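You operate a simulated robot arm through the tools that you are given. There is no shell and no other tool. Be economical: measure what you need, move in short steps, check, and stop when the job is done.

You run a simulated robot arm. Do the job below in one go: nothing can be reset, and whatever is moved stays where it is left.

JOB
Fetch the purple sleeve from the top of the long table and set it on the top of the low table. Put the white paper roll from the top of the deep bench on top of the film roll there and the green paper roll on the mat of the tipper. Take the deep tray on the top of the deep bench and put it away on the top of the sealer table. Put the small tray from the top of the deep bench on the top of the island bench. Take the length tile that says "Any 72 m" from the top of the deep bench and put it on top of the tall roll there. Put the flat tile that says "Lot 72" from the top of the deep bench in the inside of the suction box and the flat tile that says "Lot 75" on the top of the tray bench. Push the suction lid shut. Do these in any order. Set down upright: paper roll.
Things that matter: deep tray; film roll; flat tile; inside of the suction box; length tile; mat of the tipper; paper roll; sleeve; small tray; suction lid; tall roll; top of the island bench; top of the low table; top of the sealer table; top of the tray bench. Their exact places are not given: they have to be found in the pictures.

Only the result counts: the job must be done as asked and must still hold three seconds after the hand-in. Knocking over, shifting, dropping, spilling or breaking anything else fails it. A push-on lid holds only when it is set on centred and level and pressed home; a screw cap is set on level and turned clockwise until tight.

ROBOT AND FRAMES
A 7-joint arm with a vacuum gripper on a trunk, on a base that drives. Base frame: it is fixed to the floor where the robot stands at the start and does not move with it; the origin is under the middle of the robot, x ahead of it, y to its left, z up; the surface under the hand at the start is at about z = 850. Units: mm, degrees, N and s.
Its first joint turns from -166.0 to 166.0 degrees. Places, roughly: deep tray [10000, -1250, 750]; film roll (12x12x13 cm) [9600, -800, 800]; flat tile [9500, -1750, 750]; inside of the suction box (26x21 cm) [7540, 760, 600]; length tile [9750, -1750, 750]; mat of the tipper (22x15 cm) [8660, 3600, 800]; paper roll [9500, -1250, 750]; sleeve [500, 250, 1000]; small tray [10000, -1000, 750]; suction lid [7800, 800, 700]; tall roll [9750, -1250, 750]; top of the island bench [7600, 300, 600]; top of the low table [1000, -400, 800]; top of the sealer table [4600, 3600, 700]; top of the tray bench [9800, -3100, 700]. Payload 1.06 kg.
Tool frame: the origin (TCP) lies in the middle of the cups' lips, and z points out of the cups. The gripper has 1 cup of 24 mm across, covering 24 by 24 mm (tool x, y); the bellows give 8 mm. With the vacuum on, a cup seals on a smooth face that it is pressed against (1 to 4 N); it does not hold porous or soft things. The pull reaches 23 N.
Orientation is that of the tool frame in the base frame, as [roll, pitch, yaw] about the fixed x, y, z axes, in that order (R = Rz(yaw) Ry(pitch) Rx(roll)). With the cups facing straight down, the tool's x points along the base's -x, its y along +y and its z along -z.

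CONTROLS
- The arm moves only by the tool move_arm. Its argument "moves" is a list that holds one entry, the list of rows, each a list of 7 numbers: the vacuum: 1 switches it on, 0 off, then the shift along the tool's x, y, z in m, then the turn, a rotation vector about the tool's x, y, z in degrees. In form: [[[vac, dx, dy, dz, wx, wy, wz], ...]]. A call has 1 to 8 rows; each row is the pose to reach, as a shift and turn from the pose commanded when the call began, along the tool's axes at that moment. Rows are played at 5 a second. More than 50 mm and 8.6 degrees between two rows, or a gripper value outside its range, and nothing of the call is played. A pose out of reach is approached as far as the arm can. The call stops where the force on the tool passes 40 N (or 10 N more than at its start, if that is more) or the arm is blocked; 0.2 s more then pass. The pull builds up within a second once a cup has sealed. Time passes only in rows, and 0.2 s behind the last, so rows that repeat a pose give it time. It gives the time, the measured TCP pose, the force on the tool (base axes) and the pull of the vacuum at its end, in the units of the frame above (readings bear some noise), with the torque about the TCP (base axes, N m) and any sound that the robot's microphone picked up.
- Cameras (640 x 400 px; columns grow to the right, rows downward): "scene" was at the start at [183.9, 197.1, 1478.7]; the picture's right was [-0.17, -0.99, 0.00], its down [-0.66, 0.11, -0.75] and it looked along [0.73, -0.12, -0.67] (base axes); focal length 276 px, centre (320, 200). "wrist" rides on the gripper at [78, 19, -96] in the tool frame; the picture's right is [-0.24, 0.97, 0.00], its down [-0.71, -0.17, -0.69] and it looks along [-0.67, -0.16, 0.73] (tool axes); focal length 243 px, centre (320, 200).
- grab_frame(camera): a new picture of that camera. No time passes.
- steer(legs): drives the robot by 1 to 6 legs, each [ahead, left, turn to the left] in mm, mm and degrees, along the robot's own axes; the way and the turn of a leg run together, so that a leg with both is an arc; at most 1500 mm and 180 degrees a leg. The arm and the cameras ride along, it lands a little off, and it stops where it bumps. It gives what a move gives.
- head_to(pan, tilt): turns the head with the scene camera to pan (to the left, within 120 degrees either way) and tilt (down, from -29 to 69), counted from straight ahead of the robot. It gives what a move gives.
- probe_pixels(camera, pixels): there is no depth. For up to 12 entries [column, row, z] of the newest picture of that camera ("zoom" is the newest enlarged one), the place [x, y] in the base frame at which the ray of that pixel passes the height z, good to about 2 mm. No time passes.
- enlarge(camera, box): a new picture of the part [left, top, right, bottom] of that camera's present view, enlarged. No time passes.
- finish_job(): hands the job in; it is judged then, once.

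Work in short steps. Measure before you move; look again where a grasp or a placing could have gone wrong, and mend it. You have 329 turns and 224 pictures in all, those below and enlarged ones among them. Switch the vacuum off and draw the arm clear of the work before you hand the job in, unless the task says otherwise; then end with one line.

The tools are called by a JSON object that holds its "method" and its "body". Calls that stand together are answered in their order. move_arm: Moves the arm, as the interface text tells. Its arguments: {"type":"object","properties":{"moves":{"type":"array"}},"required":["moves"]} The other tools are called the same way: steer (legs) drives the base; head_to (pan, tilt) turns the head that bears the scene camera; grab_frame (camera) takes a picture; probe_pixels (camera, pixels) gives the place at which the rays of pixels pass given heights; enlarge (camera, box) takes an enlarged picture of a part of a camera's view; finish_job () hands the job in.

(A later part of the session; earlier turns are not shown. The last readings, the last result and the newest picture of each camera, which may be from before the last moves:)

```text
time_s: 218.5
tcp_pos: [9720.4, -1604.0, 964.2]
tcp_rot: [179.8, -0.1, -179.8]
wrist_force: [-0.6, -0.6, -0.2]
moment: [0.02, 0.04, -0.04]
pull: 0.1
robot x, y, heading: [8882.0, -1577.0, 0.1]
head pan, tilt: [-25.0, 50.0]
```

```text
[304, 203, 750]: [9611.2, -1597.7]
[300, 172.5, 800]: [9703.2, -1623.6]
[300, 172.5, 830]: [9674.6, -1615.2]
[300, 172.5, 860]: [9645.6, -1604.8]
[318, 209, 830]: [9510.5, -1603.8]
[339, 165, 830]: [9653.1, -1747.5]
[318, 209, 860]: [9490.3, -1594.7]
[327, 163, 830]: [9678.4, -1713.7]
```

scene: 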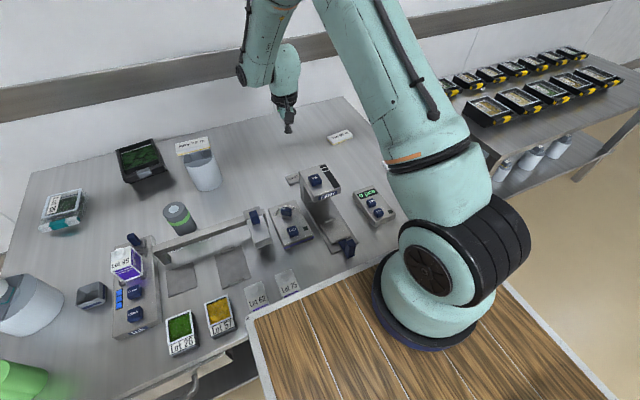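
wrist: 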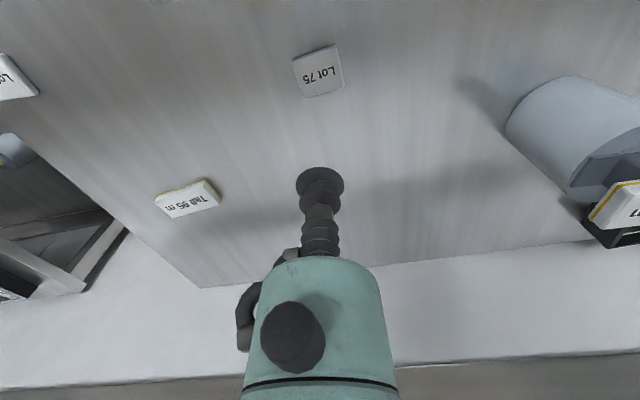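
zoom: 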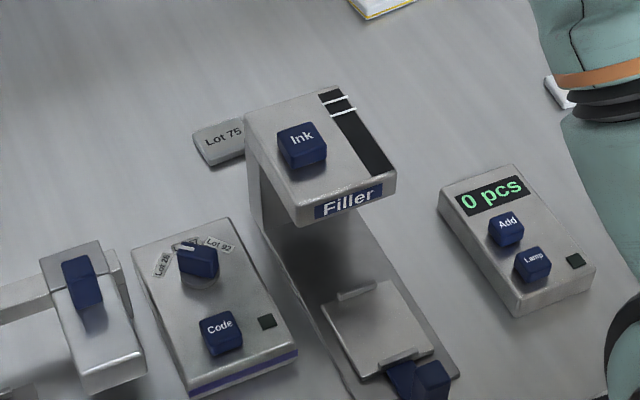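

The filler head may be in the wrist camera's way. I turn the tool 60° so the camera sits on the free side.

{"method": "move_arm", "body": {"moves": [[[0, 0, 0, 0, 0, 0, 7.5], [0, 0, 0, 0, 0, 0, 15], [0, 0, 0, 0, 0, 0, 22.5], [0, 0, 0, 0, 0, 0, 30], [0, 0, 0, 0, 0, 0, 37.5], [0, 0, 0, 0, 0, 0, 45], [0, 0, 0, 0, 0, 0, 52.5], [0, 0, 0, 0, 0, 0, 60]]]}}

{"method": "grab_frame", "body": {"camera": "wrist"}}

{"method": "grab_frame", "body": {"camera": "scene"}}

```text
time_s: 220.3
tcp_pos: [9721.5, -1604.2, 964.6]
tcp_rot: [-180.0, -0.2, 120.0]
wrist_force: [-0.6, 0.3, 0.2]
moment: [0.01, 0.01, -0.01]
pull: 0.0
robot x, y, heading: [8887.7, -1577.6, 0.2]
head pan, tilt: [-25.0, 50.0]
```

```text
121 pictures are left
```

wrist: 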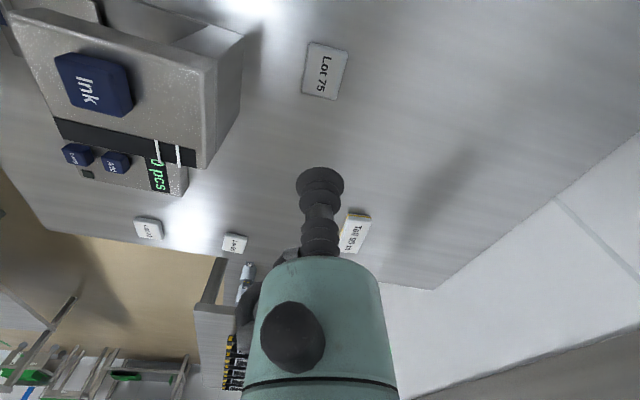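

```text
120 pictures are left
```

scene: 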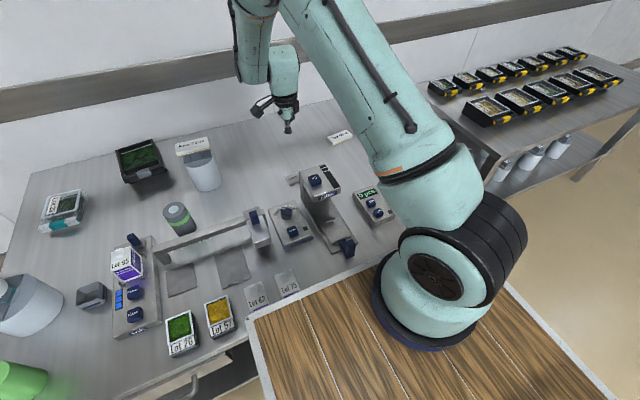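

Clear now. I descend on Lot 75.

{"method": "move_arm", "body": {"moves": [[[0, -0.002, 0.002, 0.05, 0, 0, 0], [0, -0.002, 0.002, 0.1, 0, 0, 0], [0, -0.002, 0.002, 0.15, 0, 0, 0], [1, -0.002, 0.002, 0.185, 0, 0, 0], [1, -0.002, 0.002, 0.195, 0, 0, 0], [1, -0.002, 0.002, 0.2, 0, 0, 0], [1, -0.002, 0.002, 0.2, 0, 0, 0]]]}}

```text
time_s: 221.9
tcp_pos: [9721.9, -1604.7, 761.6]
tcp_rot: [-179.9, -0.2, 120.0]
wrist_force: [1.7, 0.5, 0.0]
moment: [0.0, 0.0, 0.01]
pull: 22.7
robot x, y, heading: [8878.6, -1582.2, 0.1]
head pan, tilt: [-25.0, 50.0]
```

Sealed. I lift and turn the tool back.

{"method": "move_arm", "body": {"moves": [[[1, 0, 0, -0.04, 0, 0, 0], [1, 0, 0, -0.09, 0, 0, 0], [1, 0, 0, -0.14, 0, 0, 0], [1, 0, 0, -0.19, 0, 0, 0], [1, 0, 0, -0.24, 0, 0, 0], [1, 0, 0, -0.28, 0, 0, -5], [1, 0, 0, -0.32, 0, 0, -12], [1, 0, 0, -0.36, 0, 0, -20]]]}}

{"method": "move_arm", "body": {"moves": [[[1, 0, 0, 0, 0, 0, -8], [1, 0, 0, 0, 0, 0, -16], [1, 0, 0, 0, 0, 0, -24], [1, 0, 0, 0, 0, 0, -32], [1, 0, 0, 0, 0, 0, -40]]]}}

{"method": "move_arm", "body": {"moves": [[[1, 0.05, 0, 0, 0, 0, 0], [1, 0.1, 0, 0, 0, 0, 0], [1, 0.15, 0, -0.02, 0, 0, 0], [1, 0.19, 0, -0.04, 0, 0, 0], [1, 0.23, 0, -0.06, 0, 0, 0], [1, 0.27, 0, -0.08, 0, 0, 0], [1, 0.31, 0, -0.1, 0, 0, 0]]]}}

{"method": "head_to", "body": {"pan": -50, "tilt": 40}}

{"method": "grab_frame", "body": {"camera": "scene"}}

```text
time_s: 223.7
tcp_pos: [9722.6, -1605.0, 1123.4]
tcp_rot: [-180.0, -0.2, 140.1]
wrist_force: [-0.6, 0.4, -1.1]
moment: [-0.01, 0.03, 0.0]
pull: 22.4
robot x, y, heading: [8885.4, -1577.9, 0.1]
head pan, tilt: [-25.0, 50.0]
```

```text
time_s: 224.9
tcp_pos: [9723.6, -1606.0, 1123.7]
tcp_rot: [179.8, -0.1, -179.7]
wrist_force: [-0.3, 0.7, -0.9]
moment: [0.0, 0.04, 0.01]
pull: 23.1
robot x, y, heading: [8883.9, -1575.3, -0.1]
head pan, tilt: [-25.0, 50.0]
```

```text
refused: row 3 steps farther than a row can; nothing moved
```

```text
time_s: 225.8
tcp_pos: [9722.8, -1605.7, 1124.7]
tcp_rot: [179.8, -0.2, -179.9]
wrist_force: [0.1, -0.6, -0.2]
moment: [0.05, -0.01, -0.01]
pull: 23.5
robot x, y, heading: [8883.9, -1577.6, 0.0]
head pan, tilt: [-50.0, 40.0]
```

```text
119 pictures are left
```

scene: 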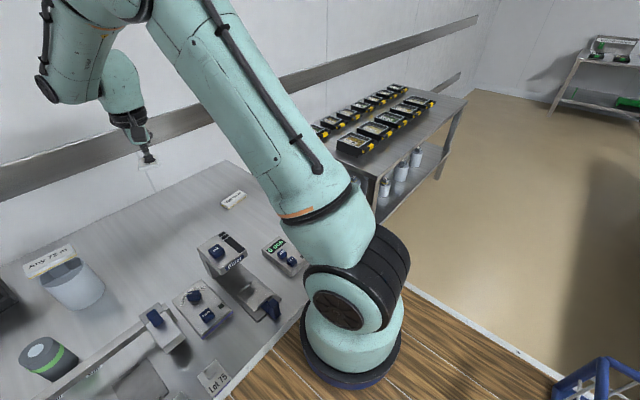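

I fold the arm and probe the tray bench's edges.

{"method": "move_arm", "body": {"moves": [[[1, 0.045, 0, -0.01, 0, 0, 0], [1, 0.09, 0, -0.02, 0, 0, 0], [1, 0.135, 0, -0.03, 0, 0, 0], [1, 0.18, 0, -0.04, 0, 0, 0], [1, 0.225, 0, -0.05, 0, 0, 0], [1, 0.27, 0, -0.06, 0, 0, 0], [1, 0.315, 0, -0.07, 0, 0, 0]]]}}

{"method": "probe_pixels", "body": {"camera": "scene", "pixels": [[381, 180, 700], [466, 101, 700], [378, 222, 0], [437, 178, 0], [341, 150, 700], [436, 105, 700]]}}

{"method": "steer", "body": {"legs": [[-120, 0, 0], [0, -1100, 0]]}}

{"method": "head_to", "body": {"pan": -10, "tilt": 45}}

{"method": "grab_frame", "body": {"camera": "scene"}}

{"method": "grab_frame", "body": {"camera": "wrist"}}

```text
time_s: 227.4
tcp_pos: [9411.4, -1606.3, 1190.4]
tcp_rot: [179.8, -0.1, -179.8]
wrist_force: [0.8, -0.4, -1.2]
moment: [0.0, 0.01, -0.01]
pull: 23.3
robot x, y, heading: [8885.1, -1580.8, -0.0]
head pan, tilt: [-50.0, 40.0]
```

```text
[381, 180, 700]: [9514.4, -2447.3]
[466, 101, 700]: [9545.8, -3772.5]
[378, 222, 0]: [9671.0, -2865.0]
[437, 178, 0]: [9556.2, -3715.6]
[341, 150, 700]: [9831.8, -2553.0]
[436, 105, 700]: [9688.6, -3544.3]
```

```text
time_s: 234.0
tcp_pos: [9310.3, -2716.5, 1192.1]
tcp_rot: [179.8, -0.1, -178.3]
wrist_force: [0.2, -0.1, 0.3]
moment: [-0.01, 0.01, 0.01]
pull: 23.3
robot x, y, heading: [8782.8, -2703.0, 1.6]
head pan, tilt: [-50.0, 40.0]
```

```text
time_s: 235.0
tcp_pos: [9310.6, -2717.7, 1192.4]
tcp_rot: [179.9, -0.2, -178.3]
wrist_force: [-0.5, -0.4, -1.0]
moment: [-0.01, -0.02, 0.01]
pull: 22.3
robot x, y, heading: [8780.6, -2699.9, 1.4]
head pan, tilt: [-10.0, 45.0]
```

```text
118 pictures are left
```

scene: 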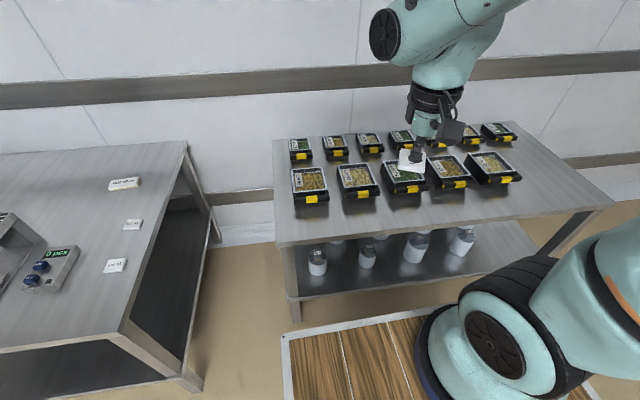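

```text
117 pictures are left
```

wrist: 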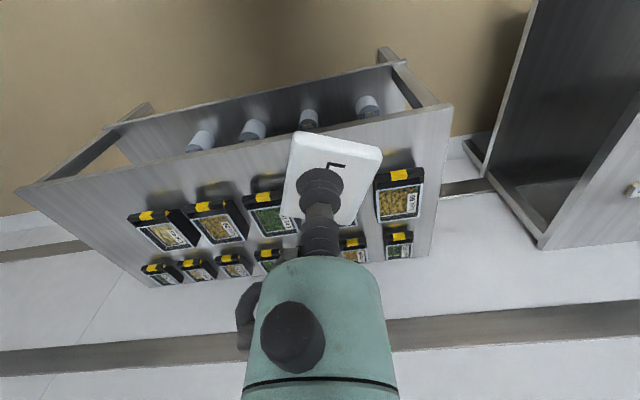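

A free strip runs along the bench's front. Triangulate its near-left corner: scene (277,246), wrist (452,106).

{"method": "probe_pixels", "body": {"camera": "scene", "pixels": [[277, 246, 700], [277, 246, 750], [277, 246, 800], [320, 220, 750], [612, 201, 750], [298, 203, 750], [440, 190, 750]]}}

{"method": "probe_pixels", "body": {"camera": "wrist", "pixels": [[452, 106, 700], [452, 106, 750], [452, 106, 800]]}}

```text
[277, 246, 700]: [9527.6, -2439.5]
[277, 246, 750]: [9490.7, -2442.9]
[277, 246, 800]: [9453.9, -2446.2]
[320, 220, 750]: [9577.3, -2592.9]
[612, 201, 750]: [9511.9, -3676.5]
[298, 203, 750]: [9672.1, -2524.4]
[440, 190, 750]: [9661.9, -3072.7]
```

```text
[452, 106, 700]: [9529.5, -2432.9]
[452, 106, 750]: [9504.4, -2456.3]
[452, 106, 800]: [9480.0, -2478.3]
```

The bench top is z≈704, front edge x≈9525. I carry Lot 75 to about (9605,-2708).

{"method": "move_arm", "body": {"moves": [[[1, -0.04, 0, 0.025, 0, 0, 0], [1, -0.08, 0, 0.05, 0, 0, 0], [1, -0.12, 0, 0.075, 0, 0, 0], [1, -0.16, 0, 0.1, 0, 0, 0], [1, -0.2, 0, 0.125, 0, 0, 0], [1, -0.24, 0, 0.15, 0, 0, 0], [1, -0.28, 0, 0.175, 0, 0, 0], [1, -0.294, 0, 0.22, 0, 0, 0]]]}}

{"method": "move_arm", "body": {"moves": [[[1, 0, 0, 0.05, 0, 0, 0], [1, 0, 0, 0.1, 0, 0, 0], [1, 0, 0, 0.15, 0, 0, 0], [1, 0, 0, 0.2, 0, 0, 0], [1, 0, 0, 0.232, 0, 0, 0]]]}}

{"method": "enlarge", "body": {"camera": "scene", "box": [260, 130, 460, 280]}}

```text
time_s: 236.8
tcp_pos: [9602.0, -2709.7, 972.7]
tcp_rot: [179.8, -0.1, -178.3]
wrist_force: [-0.3, -0.4, -0.3]
moment: [0.03, 0.02, -0.03]
pull: 23.2
robot x, y, heading: [8781.8, -2705.7, 1.5]
head pan, tilt: [-10.0, 45.0]
```

```text
time_s: 238.0
tcp_pos: [9603.2, -2707.2, 739.4]
tcp_rot: [179.8, 0.0, -178.3]
wrist_force: [-0.7, -0.5, 0.2]
moment: [-0.04, 0.0, 0.0]
pull: 22.3
robot x, y, heading: [8781.8, -2703.9, 1.8]
head pan, tilt: [-10.0, 45.0]
```

```text
2.67 times, centred on (360, 205) of scene
```

zoom: 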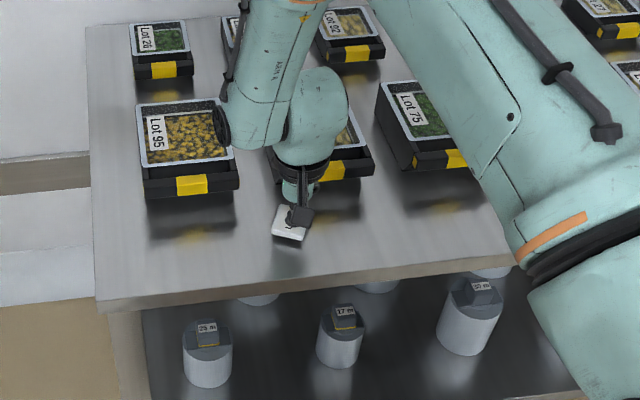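

Above a free spot. I lower to contact.

{"method": "move_arm", "body": {"moves": [[[1, 0, 0, 0.01, 0, 0, 0], [1, 0, 0, 0.016, 0, 0, 0], [1, 0, 0, 0.018, 0, 0, 0], [1, 0, 0, 0.02, 0, 0, 0]]]}}

{"method": "move_arm", "body": {"moves": [[[1, 0, 0, 0.002, 0, 0, 0], [1, 0, 0, 0.003, 0, 0, 0], [1, 0, 0, 0.004, 0, 0, 0]]]}}

```text
time_s: 239.0
tcp_pos: [9602.9, -2707.0, 720.7]
tcp_rot: [179.9, 0.2, -178.3]
wrist_force: [-7.9, -0.5, 34.8]
moment: [0.0, -0.09, 0.01]
pull: 23.0
robot x, y, heading: [8783.0, -2705.2, 1.6]
head pan, tilt: [-10.0, 45.0]
```

```text
time_s: 239.4
tcp_pos: [9605.1, -2706.8, 721.0]
tcp_rot: [179.9, 0.2, -178.3]
wrist_force: [-1.9, 0.3, 22.4]
moment: [-0.04, -0.05, 0.01]
pull: 22.9
robot x, y, heading: [8780.8, -2705.1, 1.5]
head pan, tilt: [-10.0, 45.0]
stopped in row 1: the force on the tool passed its limit at 50 N (the readings are from after the stop); the commanded pose is now the measured one
```

Contact reached (22 N). I release and go up, and view.

{"method": "move_arm", "body": {"moves": [[[0, 0, 0, -0.002, 0, 0, 0], [0, 0, 0, -0.002, 0, 0, 0], [0, 0, 0, -0.002, 0, 0, 0], [0, 0, 0, -0.002, 0, 0, 0], [0, 0, 0, -0.02, 0, 0, 0], [0, 0, 0, -0.06, 0, 0, 0], [0, 0, 0, -0.11, 0, 0, 0], [0, 0, 0, -0.16, 0, 0, 0]]]}}

{"method": "move_arm", "body": {"moves": [[[0, 0.01, 0, -0.045, 0, 0, 0], [0, 0.02, 0, -0.09, 0, 0, 0], [0, 0.04, 0, -0.13, 0, 0, 0], [0, 0.07, 0, -0.17, 0, 0, 0], [0, 0.1, 0, -0.2, 0, 0, 0], [0, 0.13, 0, -0.23, 0, 0, 0], [0, 0.16, 0, -0.26, 0, 0, 0], [0, 0.18, 0, -0.3, 0, 0, 0]]]}}

{"method": "enlarge", "body": {"camera": "scene", "box": [260, 130, 460, 280]}}

```text
time_s: 241.2
tcp_pos: [9605.8, -2705.0, 878.7]
tcp_rot: [179.8, 0.0, -178.3]
wrist_force: [-0.2, -0.6, -0.2]
moment: [0.01, 0.0, 0.0]
pull: 0.0
robot x, y, heading: [8783.2, -2701.1, 1.5]
head pan, tilt: [-10.0, 45.0]
```

```text
time_s: 243.0
tcp_pos: [9422.4, -2713.2, 1178.6]
tcp_rot: [179.8, 0.0, -178.3]
wrist_force: [0.1, 0.1, 0.1]
moment: [-0.04, 0.01, 0.01]
pull: 0.1
robot x, y, heading: [8783.4, -2706.1, 1.5]
head pan, tilt: [-10.0, 45.0]
```

```text
2.67 times, centred on (360, 205) of scene
```

zoom: 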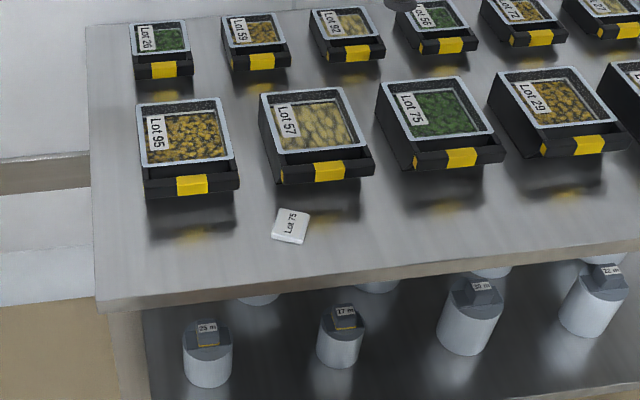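

Lot 75 is placed. Now Lot 72, at scene (115,266): I probe and verify it.

{"method": "grab_frame", "body": {"camera": "scene"}}

{"method": "probe_pixels", "body": {"camera": "scene", "pixels": [[115, 266, 762], [132, 225, 762], [185, 145, 750], [118, 335, 750]]}}

{"method": "enlarge", "body": {"camera": "scene", "box": [80, 170, 180, 290]}}

```text
114 pictures are left
```

scene: 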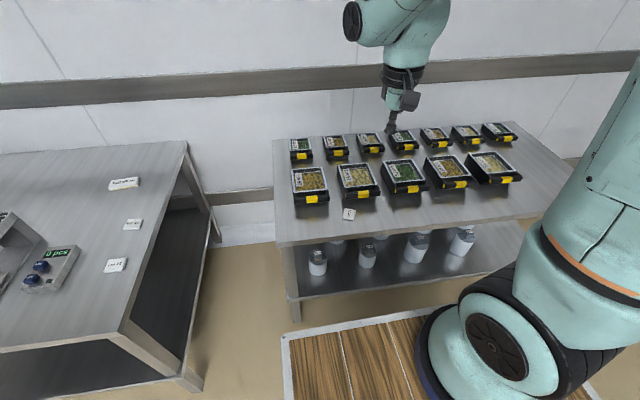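

```text
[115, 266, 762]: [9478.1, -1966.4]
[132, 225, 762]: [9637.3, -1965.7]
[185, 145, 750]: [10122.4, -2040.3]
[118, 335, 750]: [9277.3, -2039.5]
```

```text
3.33 times, centred on (130, 230) of scene
```

zoom: 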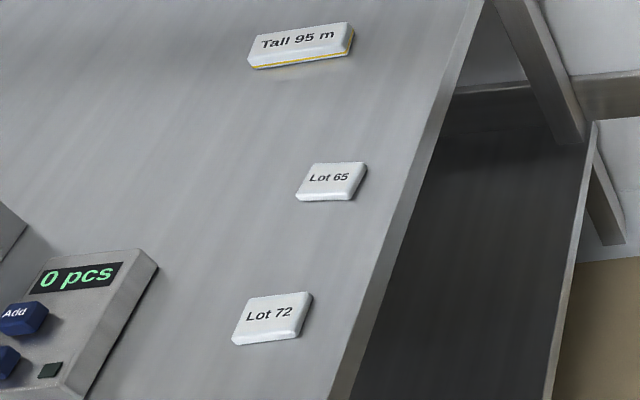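

Lot 72 is at (9478,-1966). I drive left 750.

{"method": "steer", "body": {"legs": [[-20, 750, -1.5]]}}

{"method": "head_to", "body": {"pan": -10, "tilt": 50}}

{"method": "grab_frame", "body": {"camera": "wrist"}}

{"method": "grab_frame", "body": {"camera": "scene"}}

```text
time_s: 247.0
tcp_pos: [9392.2, -1987.1, 1178.7]
tcp_rot: [179.7, 0.1, 179.9]
wrist_force: [-0.3, -0.3, 0.5]
moment: [-0.01, -0.02, -0.02]
pull: 0.1
robot x, y, heading: [8757.9, -1961.8, 0.1]
head pan, tilt: [-10.0, 45.0]
```

```text
time_s: 247.7
tcp_pos: [9391.9, -1986.6, 1178.4]
tcp_rot: [179.7, 0.1, 180.0]
wrist_force: [-0.1, -0.2, -0.3]
moment: [-0.03, -0.02, 0.03]
pull: 0.1
robot x, y, heading: [8752.8, -1960.6, -0.1]
head pan, tilt: [-10.0, 50.0]
```

```text
112 pictures are left
```

wrist: 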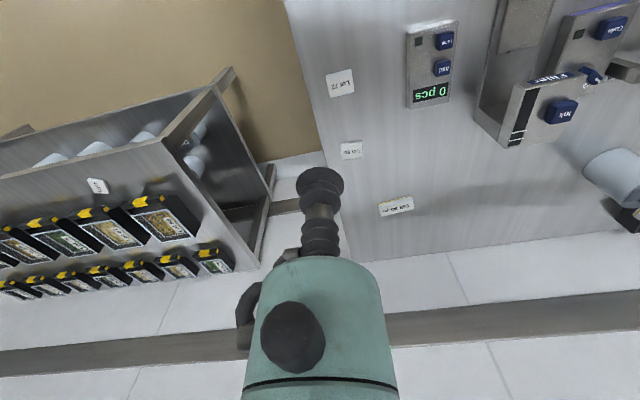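

```text
111 pictures are left
```

scene: 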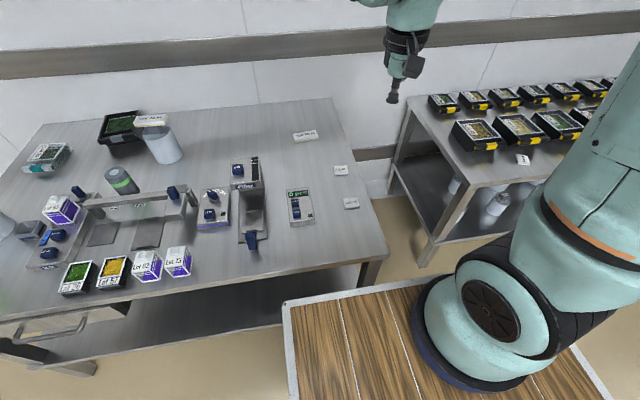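

Probe Lot 72: wrist (340,82), scene (351,203).

{"method": "probe_pixels", "body": {"camera": "wrist", "pixels": [[340, 83, 762], [326, 76, 762], [352, 69, 762], [354, 92, 762], [330, 97, 762]]}}

{"method": "probe_pixels", "body": {"camera": "scene", "pixels": [[351, 202, 762]]}}

```text
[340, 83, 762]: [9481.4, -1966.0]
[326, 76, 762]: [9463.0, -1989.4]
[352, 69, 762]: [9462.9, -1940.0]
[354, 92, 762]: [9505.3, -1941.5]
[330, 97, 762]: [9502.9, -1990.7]
```

```text
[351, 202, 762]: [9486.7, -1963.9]
```

Centre (9483.5,-1965.5). I descend to pick it.

{"method": "move_arm", "body": {"moves": [[[0, -0.025, 0.006, 0.035, 0, 0, 0], [0, -0.05, 0.012, 0.075, 0, 0, 0], [0, -0.075, 0.018, 0.115, 0, 0, 0], [0, -0.091, 0.021, 0.16, 0, 0, 0], [0, -0.091, 0.021, 0.21, 0, 0, 0], [0, -0.091, 0.021, 0.26, 0, 0, 0], [0, -0.091, 0.021, 0.31, 0, 0, 0], [0, -0.091, 0.021, 0.36, 0, 0, 0]]]}}

{"method": "move_arm", "body": {"moves": [[[1, 0, 0, 0.035, 0, 0, 0], [1, 0, 0, 0.048, 0, 0, 0], [1, 0, 0, 0.053, 0, 0, 0], [1, 0, 0, 0.055, 0, 0, 0], [1, 0, 0, 0.055, 0, 0, 0]]]}}

```text
time_s: 249.5
tcp_pos: [9483.3, -1963.4, 817.4]
tcp_rot: [179.8, 0.1, -180.0]
wrist_force: [0.5, -0.3, 1.0]
moment: [-0.01, 0.01, 0.0]
pull: 0.2
robot x, y, heading: [8751.1, -1957.8, -0.3]
head pan, tilt: [-10.0, 50.0]
```

```text
time_s: 250.7
tcp_pos: [9483.7, -1964.7, 764.0]
tcp_rot: [179.7, -0.1, -179.9]
wrist_force: [0.2, -0.2, -0.4]
moment: [0.0, -0.01, -0.02]
pull: 22.4
robot x, y, heading: [8750.8, -1954.3, -0.0]
head pan, tilt: [-10.0, 50.0]
```

Sealed. I lift, fold, and drive north toward the island bench's north side.

{"method": "move_arm", "body": {"moves": [[[1, 0, 0, -0.04, 0, 0, 0], [1, 0, 0, -0.09, 0, 0, 0], [1, 0, 0, -0.14, 0, 0, 0], [1, 0, 0, -0.19, 0, 0, 0], [1, 0, 0, -0.24, 0, 0, 0], [1, 0, 0, -0.29, 0, 0, 0], [1, 0, 0, -0.34, 0, 0, 0], [1, 0, 0, -0.39, 0, 0, 0]]]}}

{"method": "move_arm", "body": {"moves": [[[1, 0.03, 0, -0.035, 0, 0, 0], [1, 0.07, 0, -0.05, 0, 0, 0], [1, 0.11, 0, -0.06, 0, 0, 0], [1, 0.15, 0, -0.07, 0, 0, 0], [1, 0.19, 0, -0.07, 0, 0, 0]]]}}

{"method": "steer", "body": {"legs": [[-100, 1500, 0], [0, 1500, 0], [0, 550, 0]]}}

```text
time_s: 252.5
tcp_pos: [9483.2, -1964.5, 1155.1]
tcp_rot: [179.8, -0.1, -179.9]
wrist_force: [0.0, 0.2, -1.1]
moment: [0.01, 0.02, 0.04]
pull: 22.9
robot x, y, heading: [8747.6, -1952.9, -0.2]
head pan, tilt: [-10.0, 50.0]
```

```text
time_s: 253.7
tcp_pos: [9293.2, -1964.2, 1224.3]
tcp_rot: [179.8, 0.0, 179.9]
wrist_force: [0.8, -0.8, -1.5]
moment: [-0.04, 0.04, 0.02]
pull: 22.9
robot x, y, heading: [8752.9, -1958.9, -0.2]
head pan, tilt: [-10.0, 50.0]
```

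```text
refused: leg 1 is longer than a leg can be; nothing moved
```

{"method": "steer", "body": {"legs": [[-100, 1480, 0], [0, 1480, 0], [0, 600, 0], [0, 0, -90], [0, -1000, 0]]}}

{"method": "head_to", "body": {"pan": -10, "tilt": 45}}

{"method": "grab_frame", "body": {"camera": "scene"}}

{"method": "grab_frame", "body": {"camera": "wrist"}}

```text
time_s: 279.8
tcp_pos: [7695.4, 1085.7, 1224.8]
tcp_rot: [179.9, 0.0, 91.4]
wrist_force: [0.0, 0.3, -1.5]
moment: [0.02, 0.0, 0.02]
pull: 23.1
robot x, y, heading: [7687.2, 1619.4, -88.5]
head pan, tilt: [-10.0, 50.0]
```

```text
time_s: 280.4
tcp_pos: [7695.4, 1084.4, 1223.2]
tcp_rot: [179.8, 0.0, 91.4]
wrist_force: [0.5, -0.6, -0.1]
moment: [0.0, -0.01, -0.01]
pull: 23.2
robot x, y, heading: [7685.5, 1625.9, -88.4]
head pan, tilt: [-10.0, 45.0]
```

```text
110 pictures are left
```

scene: 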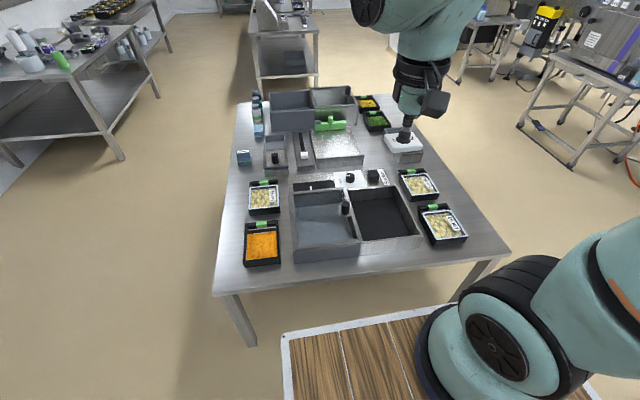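

```text
109 pictures are left
```

wrist: 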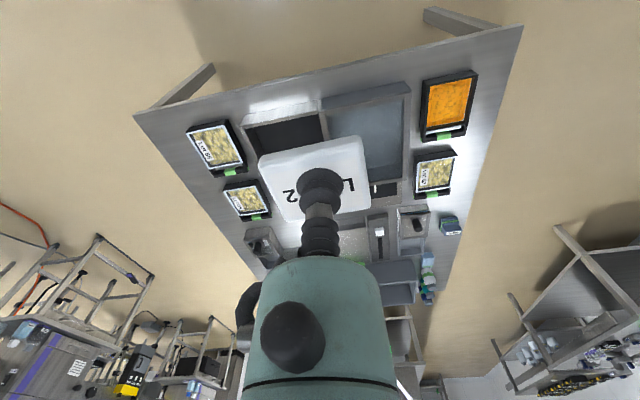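

I enlarge the island bench to identify the suction box and lid.

{"method": "enlarge", "body": {"camera": "scene", "box": [230, 160, 450, 290]}}

{"method": "enlarge", "body": {"camera": "scene", "box": [230, 80, 430, 200]}}

{"method": "enlarge", "body": {"camera": "wrist", "box": [180, 70, 480, 260]}}

```text
2.91 times, centred on (340, 225) of scene
```

zoom: 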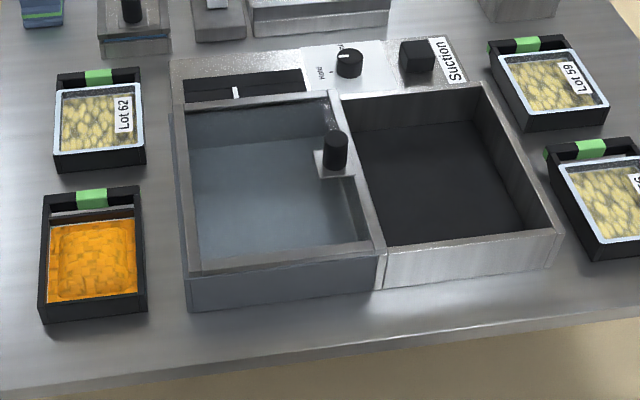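

```text
3.20 times, centred on (330, 140) of scene
```

zoom: 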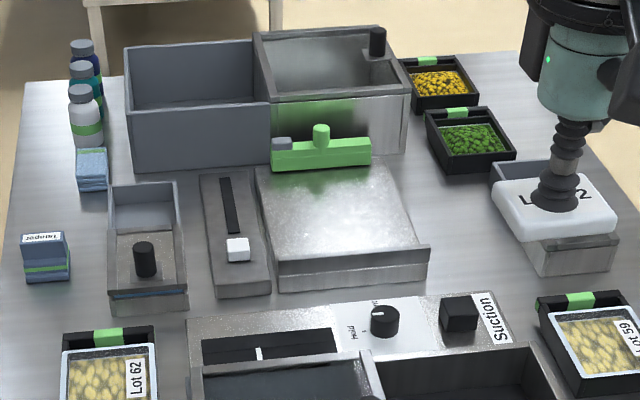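

```text
2.11 times, centred on (330, 165) of wrist
```

zoom: 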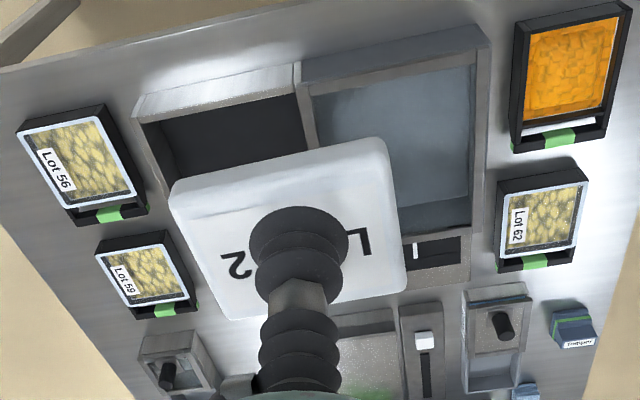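

The open dark compartment (right) is the suction box; the framed glass lid with the black knob sits at its left. I triangulate rim corners: near-right and near-divider.

{"method": "probe_pixels", "body": {"camera": "scene", "pixels": [[423, 235, 650], [423, 235, 700], [355, 245, 650], [355, 245, 700], [355, 245, 750], [345.5, 201, 700], [345.5, 201, 750], [215, 293, 600], [215, 293, 650]]}}

{"method": "probe_pixels", "body": {"camera": "wrist", "pixels": [[243, 121, 650], [243, 121, 700], [321, 105, 650], [321, 105, 700], [321, 105, 750], [135, 112, 600], [135, 112, 650], [521, 27, 600], [521, 27, 650]]}}

```text
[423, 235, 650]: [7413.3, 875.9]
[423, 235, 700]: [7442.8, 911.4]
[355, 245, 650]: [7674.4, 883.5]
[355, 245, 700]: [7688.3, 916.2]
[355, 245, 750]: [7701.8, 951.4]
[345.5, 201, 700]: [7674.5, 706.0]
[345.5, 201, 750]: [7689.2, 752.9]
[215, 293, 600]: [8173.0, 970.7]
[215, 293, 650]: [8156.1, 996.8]
```

```text
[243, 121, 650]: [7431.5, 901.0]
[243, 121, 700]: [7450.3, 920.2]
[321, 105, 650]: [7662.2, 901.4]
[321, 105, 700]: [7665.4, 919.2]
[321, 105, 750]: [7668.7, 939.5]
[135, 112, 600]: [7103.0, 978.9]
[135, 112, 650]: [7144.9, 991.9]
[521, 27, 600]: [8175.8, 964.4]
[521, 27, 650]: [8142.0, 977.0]
```

Rim z≈715, bench top z≈600. I probe the box's remaining rim corners and floor.

{"method": "probe_pixels", "body": {"camera": "scene", "pixels": [[397, 185.5, 715], [347, 189, 715], [423, 235, 715], [355, 245, 715], [381, 217, 620], [381, 217, 605], [352, 204, 610], [395, 200, 610], [421, 226, 610]]}}

{"method": "head_to", "body": {"pan": -10, "tilt": 60}}

{"method": "grab_frame", "body": {"camera": "scene"}}

```text
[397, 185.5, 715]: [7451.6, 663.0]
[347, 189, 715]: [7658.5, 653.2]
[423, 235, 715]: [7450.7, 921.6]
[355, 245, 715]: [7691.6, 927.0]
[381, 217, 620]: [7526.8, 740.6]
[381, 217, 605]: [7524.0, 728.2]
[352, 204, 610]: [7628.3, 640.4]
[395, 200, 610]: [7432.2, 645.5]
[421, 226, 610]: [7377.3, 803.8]
```

```text
time_s: 281.2
tcp_pos: [7697.5, 1085.6, 1224.3]
tcp_rot: [179.7, 0.1, 91.5]
wrist_force: [0.4, 0.8, 0.3]
moment: [0.03, -0.02, 0.02]
pull: 23.0
robot x, y, heading: [7687.4, 1625.0, -88.5]
head pan, tilt: [-10.0, 60.0]
```

```text
105 pictures are left
```

scene: 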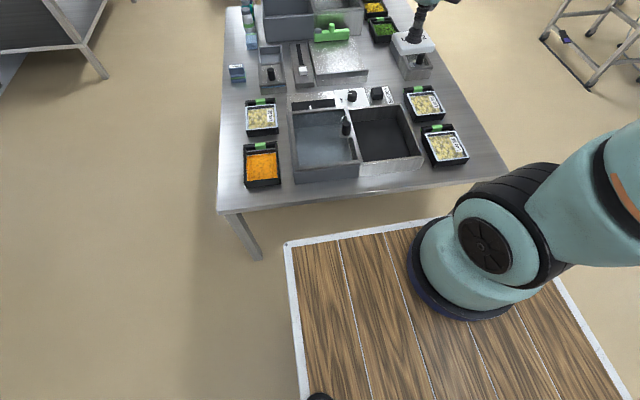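

The suction box spans x 7450–7680, y 655–925. I drive a bit closer and centre on it.

{"method": "steer", "body": {"legs": [[130, -110, -1.5]]}}

{"method": "head_to", "body": {"pan": 5, "tilt": 58}}

{"method": "grab_frame", "body": {"camera": "scene"}}

{"method": "grab_frame", "body": {"camera": "wrist"}}

```text
time_s: 282.7
tcp_pos: [7571.7, 951.9, 1223.3]
tcp_rot: [179.8, 0.0, 89.9]
wrist_force: [0.6, -0.4, -1.5]
moment: [0.01, 0.01, 0.0]
pull: 22.5
robot x, y, heading: [7575.8, 1496.2, -89.8]
head pan, tilt: [-10.0, 60.0]
```

```text
time_s: 283.4
tcp_pos: [7572.6, 952.6, 1223.6]
tcp_rot: [179.7, 0.0, 89.9]
wrist_force: [0.3, 0.0, -0.5]
moment: [0.01, 0.0, -0.06]
pull: 22.8
robot x, y, heading: [7576.1, 1489.9, -90.0]
head pan, tilt: [5.0, 58.0]
```

```text
104 pictures are left
```

scene: 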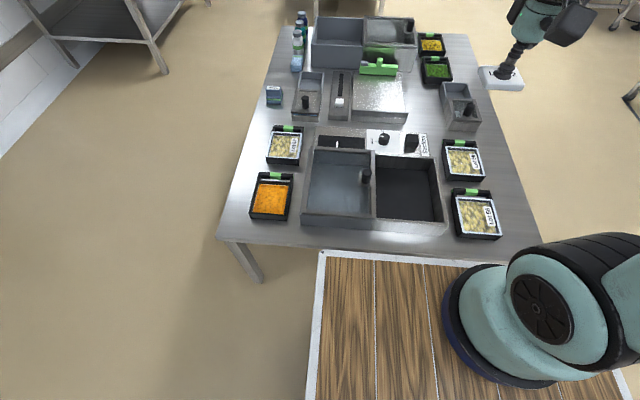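

```text
103 pictures are left
```

wrist: 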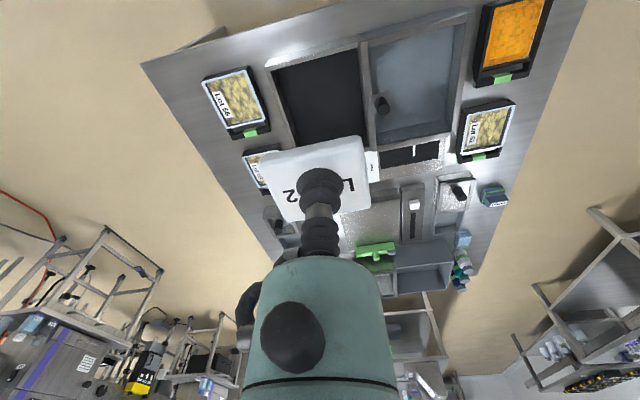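

Enlarge the suction unit from both cameras and measure.

{"method": "enlarge", "body": {"camera": "scene", "box": [290, 120, 460, 240]}}

{"method": "enlarge", "body": {"camera": "wrist", "box": [250, 10, 480, 170]}}

```text
3.33 times, centred on (375, 180) of scene
```

zoom: 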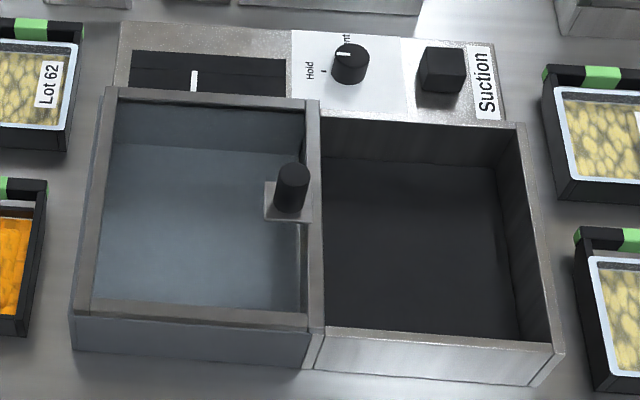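

```text
2.50 times, centred on (365, 90) of wrist
```

zoom: 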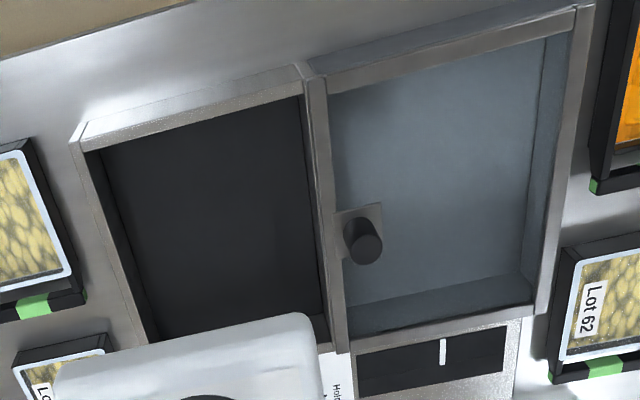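

{"method": "probe_pixels", "body": {"camera": "scene", "pixels": [[366.3, 171, 700], [366.3, 171, 740], [366.3, 171, 780], [376, 219, 715], [444, 223, 715], [430, 159, 715], [376, 153, 715], [405, 193, 610], [305, 213, 715], [307, 148, 715]]}}

{"method": "probe_pixels", "body": {"camera": "wrist", "pixels": [[382.6, 107, 700], [382.6, 107, 740], [382.6, 107, 780], [272, 68, 715], [361, 42, 715], [470, 14, 715], [456, 137, 715], [372, 150, 715]]}}

```text
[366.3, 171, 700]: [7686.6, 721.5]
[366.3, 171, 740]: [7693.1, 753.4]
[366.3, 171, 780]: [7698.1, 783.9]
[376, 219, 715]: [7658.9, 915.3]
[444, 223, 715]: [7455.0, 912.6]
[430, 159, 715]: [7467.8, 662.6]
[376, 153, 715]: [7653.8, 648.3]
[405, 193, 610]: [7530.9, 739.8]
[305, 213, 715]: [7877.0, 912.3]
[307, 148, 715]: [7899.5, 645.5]
```

```text
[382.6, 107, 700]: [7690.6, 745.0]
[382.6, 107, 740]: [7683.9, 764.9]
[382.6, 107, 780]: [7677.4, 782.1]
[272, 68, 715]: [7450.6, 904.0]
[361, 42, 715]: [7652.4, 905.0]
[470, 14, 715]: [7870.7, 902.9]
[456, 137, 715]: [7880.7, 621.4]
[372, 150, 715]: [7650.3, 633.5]
```

I carry the tile over the box's centre (7560,775) and descend into it.

{"method": "move_arm", "body": {"moves": [[[1, -0.035, -0.003, 0.03, 0, 0, 0], [1, -0.07, -0.006, 0.06, 0, 0, 0], [1, -0.105, -0.009, 0.09, 0, 0, 0], [1, -0.14, -0.012, 0.12, 0, 0, 0], [1, -0.177, -0.0126, 0.15, 0, 0, 0], [1, -0.177, -0.0126, 0.2, 0, 0, 0], [1, -0.177, -0.0126, 0.25, 0, 0, 0], [1, -0.177, -0.0126, 0.3, 0, 0, 0]]]}}

{"method": "move_arm", "body": {"moves": [[[1, 0, 0, 0.05, 0, 0, 0], [1, 0, 0, 0.1, 0, 0, 0], [1, 0, 0, 0.14, 0, 0, 0]]]}}

{"method": "grab_frame", "body": {"camera": "wrist"}}

{"method": "enlarge", "body": {"camera": "scene", "box": [290, 90, 490, 240]}}

```text
time_s: 285.2
tcp_pos: [7564.1, 777.1, 923.9]
tcp_rot: [179.8, 0.1, 90.0]
wrist_force: [0.0, -0.7, -0.1]
moment: [0.02, 0.0, -0.02]
pull: 22.9
robot x, y, heading: [7578.9, 1489.2, -90.0]
head pan, tilt: [5.0, 58.0]
```

```text
time_s: 286.0
tcp_pos: [7561.9, 773.2, 783.4]
tcp_rot: [179.8, 0.1, 90.1]
wrist_force: [-0.7, 0.3, -0.4]
moment: [-0.02, -0.04, 0.01]
pull: 22.6
robot x, y, heading: [7575.3, 1490.4, -90.3]
head pan, tilt: [5.0, 58.0]
```

```text
100 pictures are left
```

wrist: 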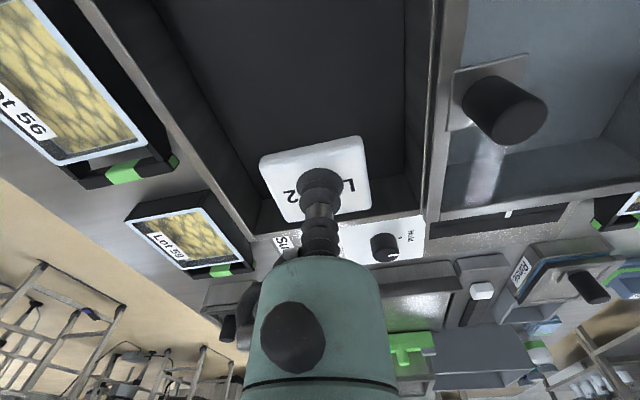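

```text
2.67 times, centred on (390, 165) of scene
```

zoom: 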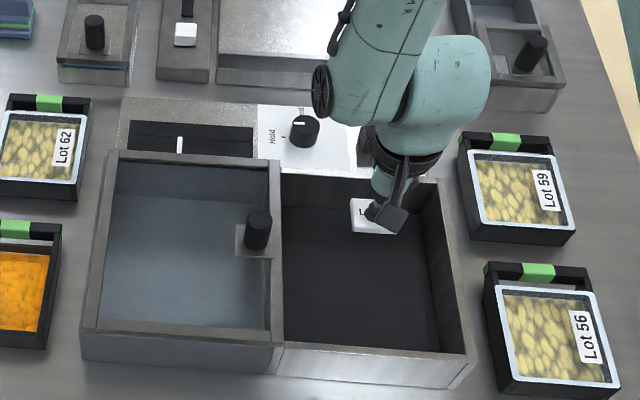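

Centred over the box. I lower further to near the floor.

{"method": "move_arm", "body": {"moves": [[[1, 0, 0, 0.05, 0, 0, 0], [1, 0, 0, 0.1, 0, 0, 0], [1, 0, 0, 0.13, 0, 0, 0], [1, 0, 0, 0.145, 0, 0, 0]]]}}

{"method": "probe_pixels", "body": {"camera": "scene", "pixels": [[366.6, 171.5, 720], [366.6, 171.5, 740], [366.6, 171.5, 760], [366.6, 171.5, 780]]}}

{"method": "probe_pixels", "body": {"camera": "wrist", "pixels": [[520, 110, 720], [520, 110, 740], [520, 110, 760], [520, 110, 780]]}}

```text
time_s: 287.0
tcp_pos: [7563.3, 775.4, 637.7]
tcp_rot: [179.8, -0.1, 90.0]
wrist_force: [-0.2, 0.2, 0.2]
moment: [0.01, 0.04, 0.02]
pull: 22.9
robot x, y, heading: [7574.4, 1487.2, -90.0]
head pan, tilt: [5.0, 58.0]
```

```text
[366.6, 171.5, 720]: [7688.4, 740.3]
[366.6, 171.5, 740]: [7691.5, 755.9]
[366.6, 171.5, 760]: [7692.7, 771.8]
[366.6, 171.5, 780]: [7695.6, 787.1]
```

```text
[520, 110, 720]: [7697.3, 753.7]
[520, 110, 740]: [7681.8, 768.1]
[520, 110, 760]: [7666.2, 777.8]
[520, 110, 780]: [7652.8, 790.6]
```

{"method": "move_arm", "body": {"moves": [[[1, 0, 0, 0.004, 0, 0, 0], [1, 0, 0, 0.006, 0, 0, 0], [1, 0, 0, 0.008, 0, 0, 0]]]}}

{"method": "move_arm", "body": {"moves": [[[1, 0, 0, 0.002, 0, 0, 0], [1, 0, 0, 0.004, 0, 0, 0]]]}}

```text
time_s: 287.8
tcp_pos: [7561.5, 775.2, 630.6]
tcp_rot: [179.8, 0.1, 90.0]
wrist_force: [-0.1, -0.6, 0.8]
moment: [-0.02, 0.0, 0.03]
pull: 22.9
robot x, y, heading: [7578.3, 1490.9, -89.9]
head pan, tilt: [5.0, 58.0]
```

```text
time_s: 288.4
tcp_pos: [7561.9, 776.3, 626.8]
tcp_rot: [179.8, 0.0, 90.0]
wrist_force: [0.8, -0.2, -0.2]
moment: [-0.01, -0.01, -0.02]
pull: 22.8
robot x, y, heading: [7576.6, 1492.0, -90.2]
head pan, tilt: [5.0, 58.0]
```

{"method": "move_arm", "body": {"moves": [[[1, 0, 0, 0.002, 0, 0, 0], [1, 0, 0, 0.003, 0, 0, 0]]]}}

{"method": "move_arm", "body": {"moves": [[[1, 0, 0, 0.001, 0, 0, 0], [1, 0, 0, 0.002, 0, 0, 0]]]}}

```text
time_s: 289.0
tcp_pos: [7562.3, 775.4, 624.7]
tcp_rot: [179.7, 0.0, 90.0]
wrist_force: [-0.4, -0.2, -0.2]
moment: [0.01, 0.01, 0.01]
pull: 23.1
robot x, y, heading: [7576.4, 1492.2, -89.9]
head pan, tilt: [5.0, 58.0]
```

```text
time_s: 289.6
tcp_pos: [7562.6, 776.2, 621.5]
tcp_rot: [179.8, 0.0, 90.0]
wrist_force: [0.5, 1.1, 0.0]
moment: [0.0, 0.02, 0.01]
pull: 22.5
robot x, y, heading: [7577.4, 1491.7, -89.9]
head pan, tilt: [5.0, 58.0]
```

{"method": "move_arm", "body": {"moves": [[[1, 0, 0, 0.001, 0, 0, 0], [1, 0, 0, 0.002, 0, 0, 0]]]}}

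{"method": "move_arm", "body": {"moves": [[[1, 0, 0, 0.001, 0, 0, 0], [1, 0, 0, 0.002, 0, 0, 0]]]}}

```text
time_s: 290.2
tcp_pos: [7561.5, 773.7, 620.5]
tcp_rot: [179.8, -0.1, 89.9]
wrist_force: [-0.4, -0.7, 0.0]
moment: [0.0, -0.01, 0.02]
pull: 22.6
robot x, y, heading: [7578.8, 1492.5, -89.7]
head pan, tilt: [5.0, 58.0]
```

```text
time_s: 290.8
tcp_pos: [7560.9, 774.7, 617.8]
tcp_rot: [179.7, 0.0, 90.0]
wrist_force: [0.6, 0.3, -0.3]
moment: [-0.05, -0.01, -0.02]
pull: 22.8
robot x, y, heading: [7579.1, 1488.1, -90.1]
head pan, tilt: [5.0, 58.0]
```

{"method": "move_arm", "body": {"moves": [[[1, 0, 0, 0.001, 0, 0, 0], [1, 0, 0, 0.002, 0, 0, 0], [1, 0, 0, 0.003, 0, 0, 0]]]}}

{"method": "move_arm", "body": {"moves": [[[1, 0, 0, 0.001, 0, 0, 0], [1, 0, 0, 0.002, 0, 0, 0]]]}}

```text
time_s: 291.6
tcp_pos: [7561.4, 775.6, 614.6]
tcp_rot: [179.8, 0.1, 90.0]
wrist_force: [-0.8, 0.1, 14.4]
moment: [0.01, 0.06, 0.0]
pull: 22.8
robot x, y, heading: [7578.3, 1493.6, -89.9]
head pan, tilt: [5.0, 58.0]
```

```text
time_s: 292.2
tcp_pos: [7563.0, 774.9, 612.6]
tcp_rot: [179.7, 0.1, 90.1]
wrist_force: [-1.6, -1.0, 14.5]
moment: [0.03, 0.03, -0.01]
pull: 23.2
robot x, y, heading: [7578.7, 1492.7, -90.1]
head pan, tilt: [5.0, 58.0]
```

Contact. I release and rise out of the box.

{"method": "move_arm", "body": {"moves": [[[0, 0, 0, -0.002, 0, 0, 0], [0, 0, 0, -0.002, 0, 0, 0], [0, 0, 0, -0.002, 0, 0, 0], [0, 0, 0, -0.002, 0, 0, 0], [0, 0, 0, -0.02, 0, 0, 0], [0, 0, 0, -0.06, 0, 0, 0], [0, 0, 0, -0.11, 0, 0, 0], [0, 0, 0, -0.16, 0, 0, 0]]]}}

{"method": "move_arm", "body": {"moves": [[[0, 0, 0, -0.04, 0, 0, 0], [0, 0, 0, -0.07, 0, 0, 0]]]}}

{"method": "grab_frame", "body": {"camera": "wrist"}}

{"method": "enlarge", "body": {"camera": "scene", "box": [290, 90, 490, 240]}}

```text
time_s: 294.0
tcp_pos: [7561.1, 774.7, 770.8]
tcp_rot: [179.7, 0.0, 90.1]
wrist_force: [-0.5, -0.1, -0.7]
moment: [-0.01, 0.03, 0.03]
pull: 0.0
robot x, y, heading: [7581.6, 1491.7, -89.9]
head pan, tilt: [5.0, 58.0]
```

```text
time_s: 294.6
tcp_pos: [7560.2, 775.0, 841.6]
tcp_rot: [179.8, 0.0, 90.0]
wrist_force: [-0.2, 0.1, -0.3]
moment: [0.05, 0.01, 0.03]
pull: 0.0
robot x, y, heading: [7580.5, 1494.3, -90.1]
head pan, tilt: [5.0, 58.0]
```

```text
98 pictures are left
```

wrist: 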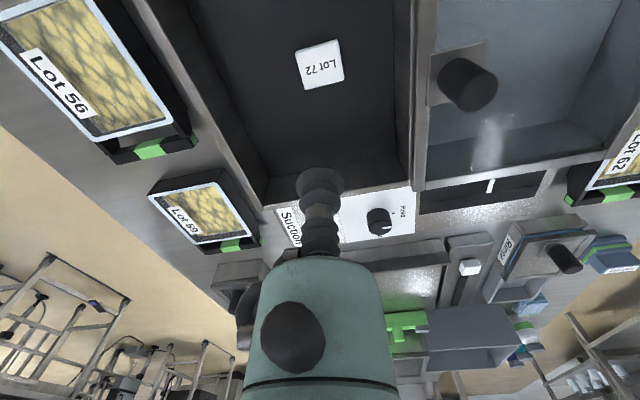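

```text
2.67 times, centred on (390, 165) of scene
```

zoom: 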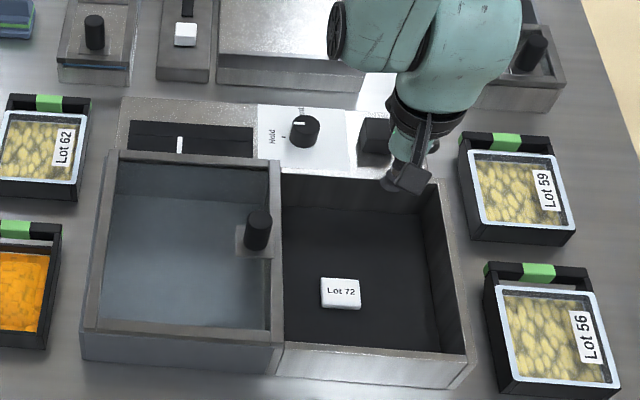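

Lot 72 lies in the box. Now I measure the lid knob: top (481,86), base (452,75) in the wrist view; scene top (366.8,171).

{"method": "enlarge", "body": {"camera": "wrist", "box": [400, 20, 560, 140]}}

{"method": "enlarge", "body": {"camera": "scene", "box": [330, 140, 410, 200]}}

```text
3.33 times, centred on (480, 80) of wrist
```

zoom: 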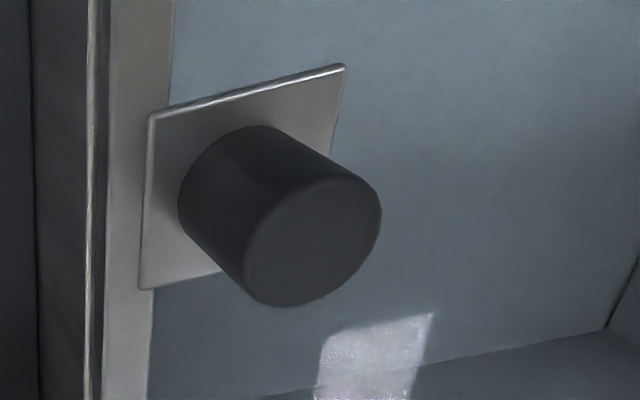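

```text
6.67 times, centred on (370, 170) of scene
```

zoom: 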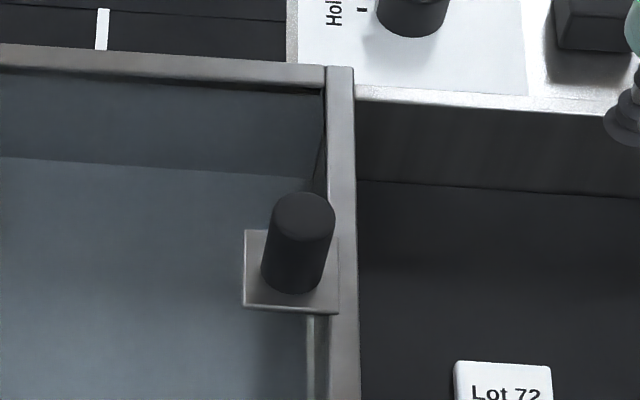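

{"method": "probe_pixels", "body": {"camera": "wrist", "pixels": [[478.5, 92, 720], [478.5, 92, 740], [478.5, 92, 760], [451.5, 76, 690], [451.5, 76, 710], [451.5, 76, 730]]}}

{"method": "probe_pixels", "body": {"camera": "scene", "pixels": [[367.5, 171.2, 720], [367.5, 171.2, 740], [367.5, 171.2, 760], [365.8, 182, 690], [365.8, 182, 710], [365.8, 182, 730]]}}

```text
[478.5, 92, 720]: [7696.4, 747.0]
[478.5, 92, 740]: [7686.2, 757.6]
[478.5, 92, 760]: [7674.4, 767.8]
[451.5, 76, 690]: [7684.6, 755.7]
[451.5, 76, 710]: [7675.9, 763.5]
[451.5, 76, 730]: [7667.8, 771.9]
```

```text
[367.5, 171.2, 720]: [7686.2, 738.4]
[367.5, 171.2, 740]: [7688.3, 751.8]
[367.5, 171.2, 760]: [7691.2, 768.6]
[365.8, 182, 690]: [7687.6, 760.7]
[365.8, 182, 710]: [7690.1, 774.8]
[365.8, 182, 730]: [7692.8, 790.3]
```

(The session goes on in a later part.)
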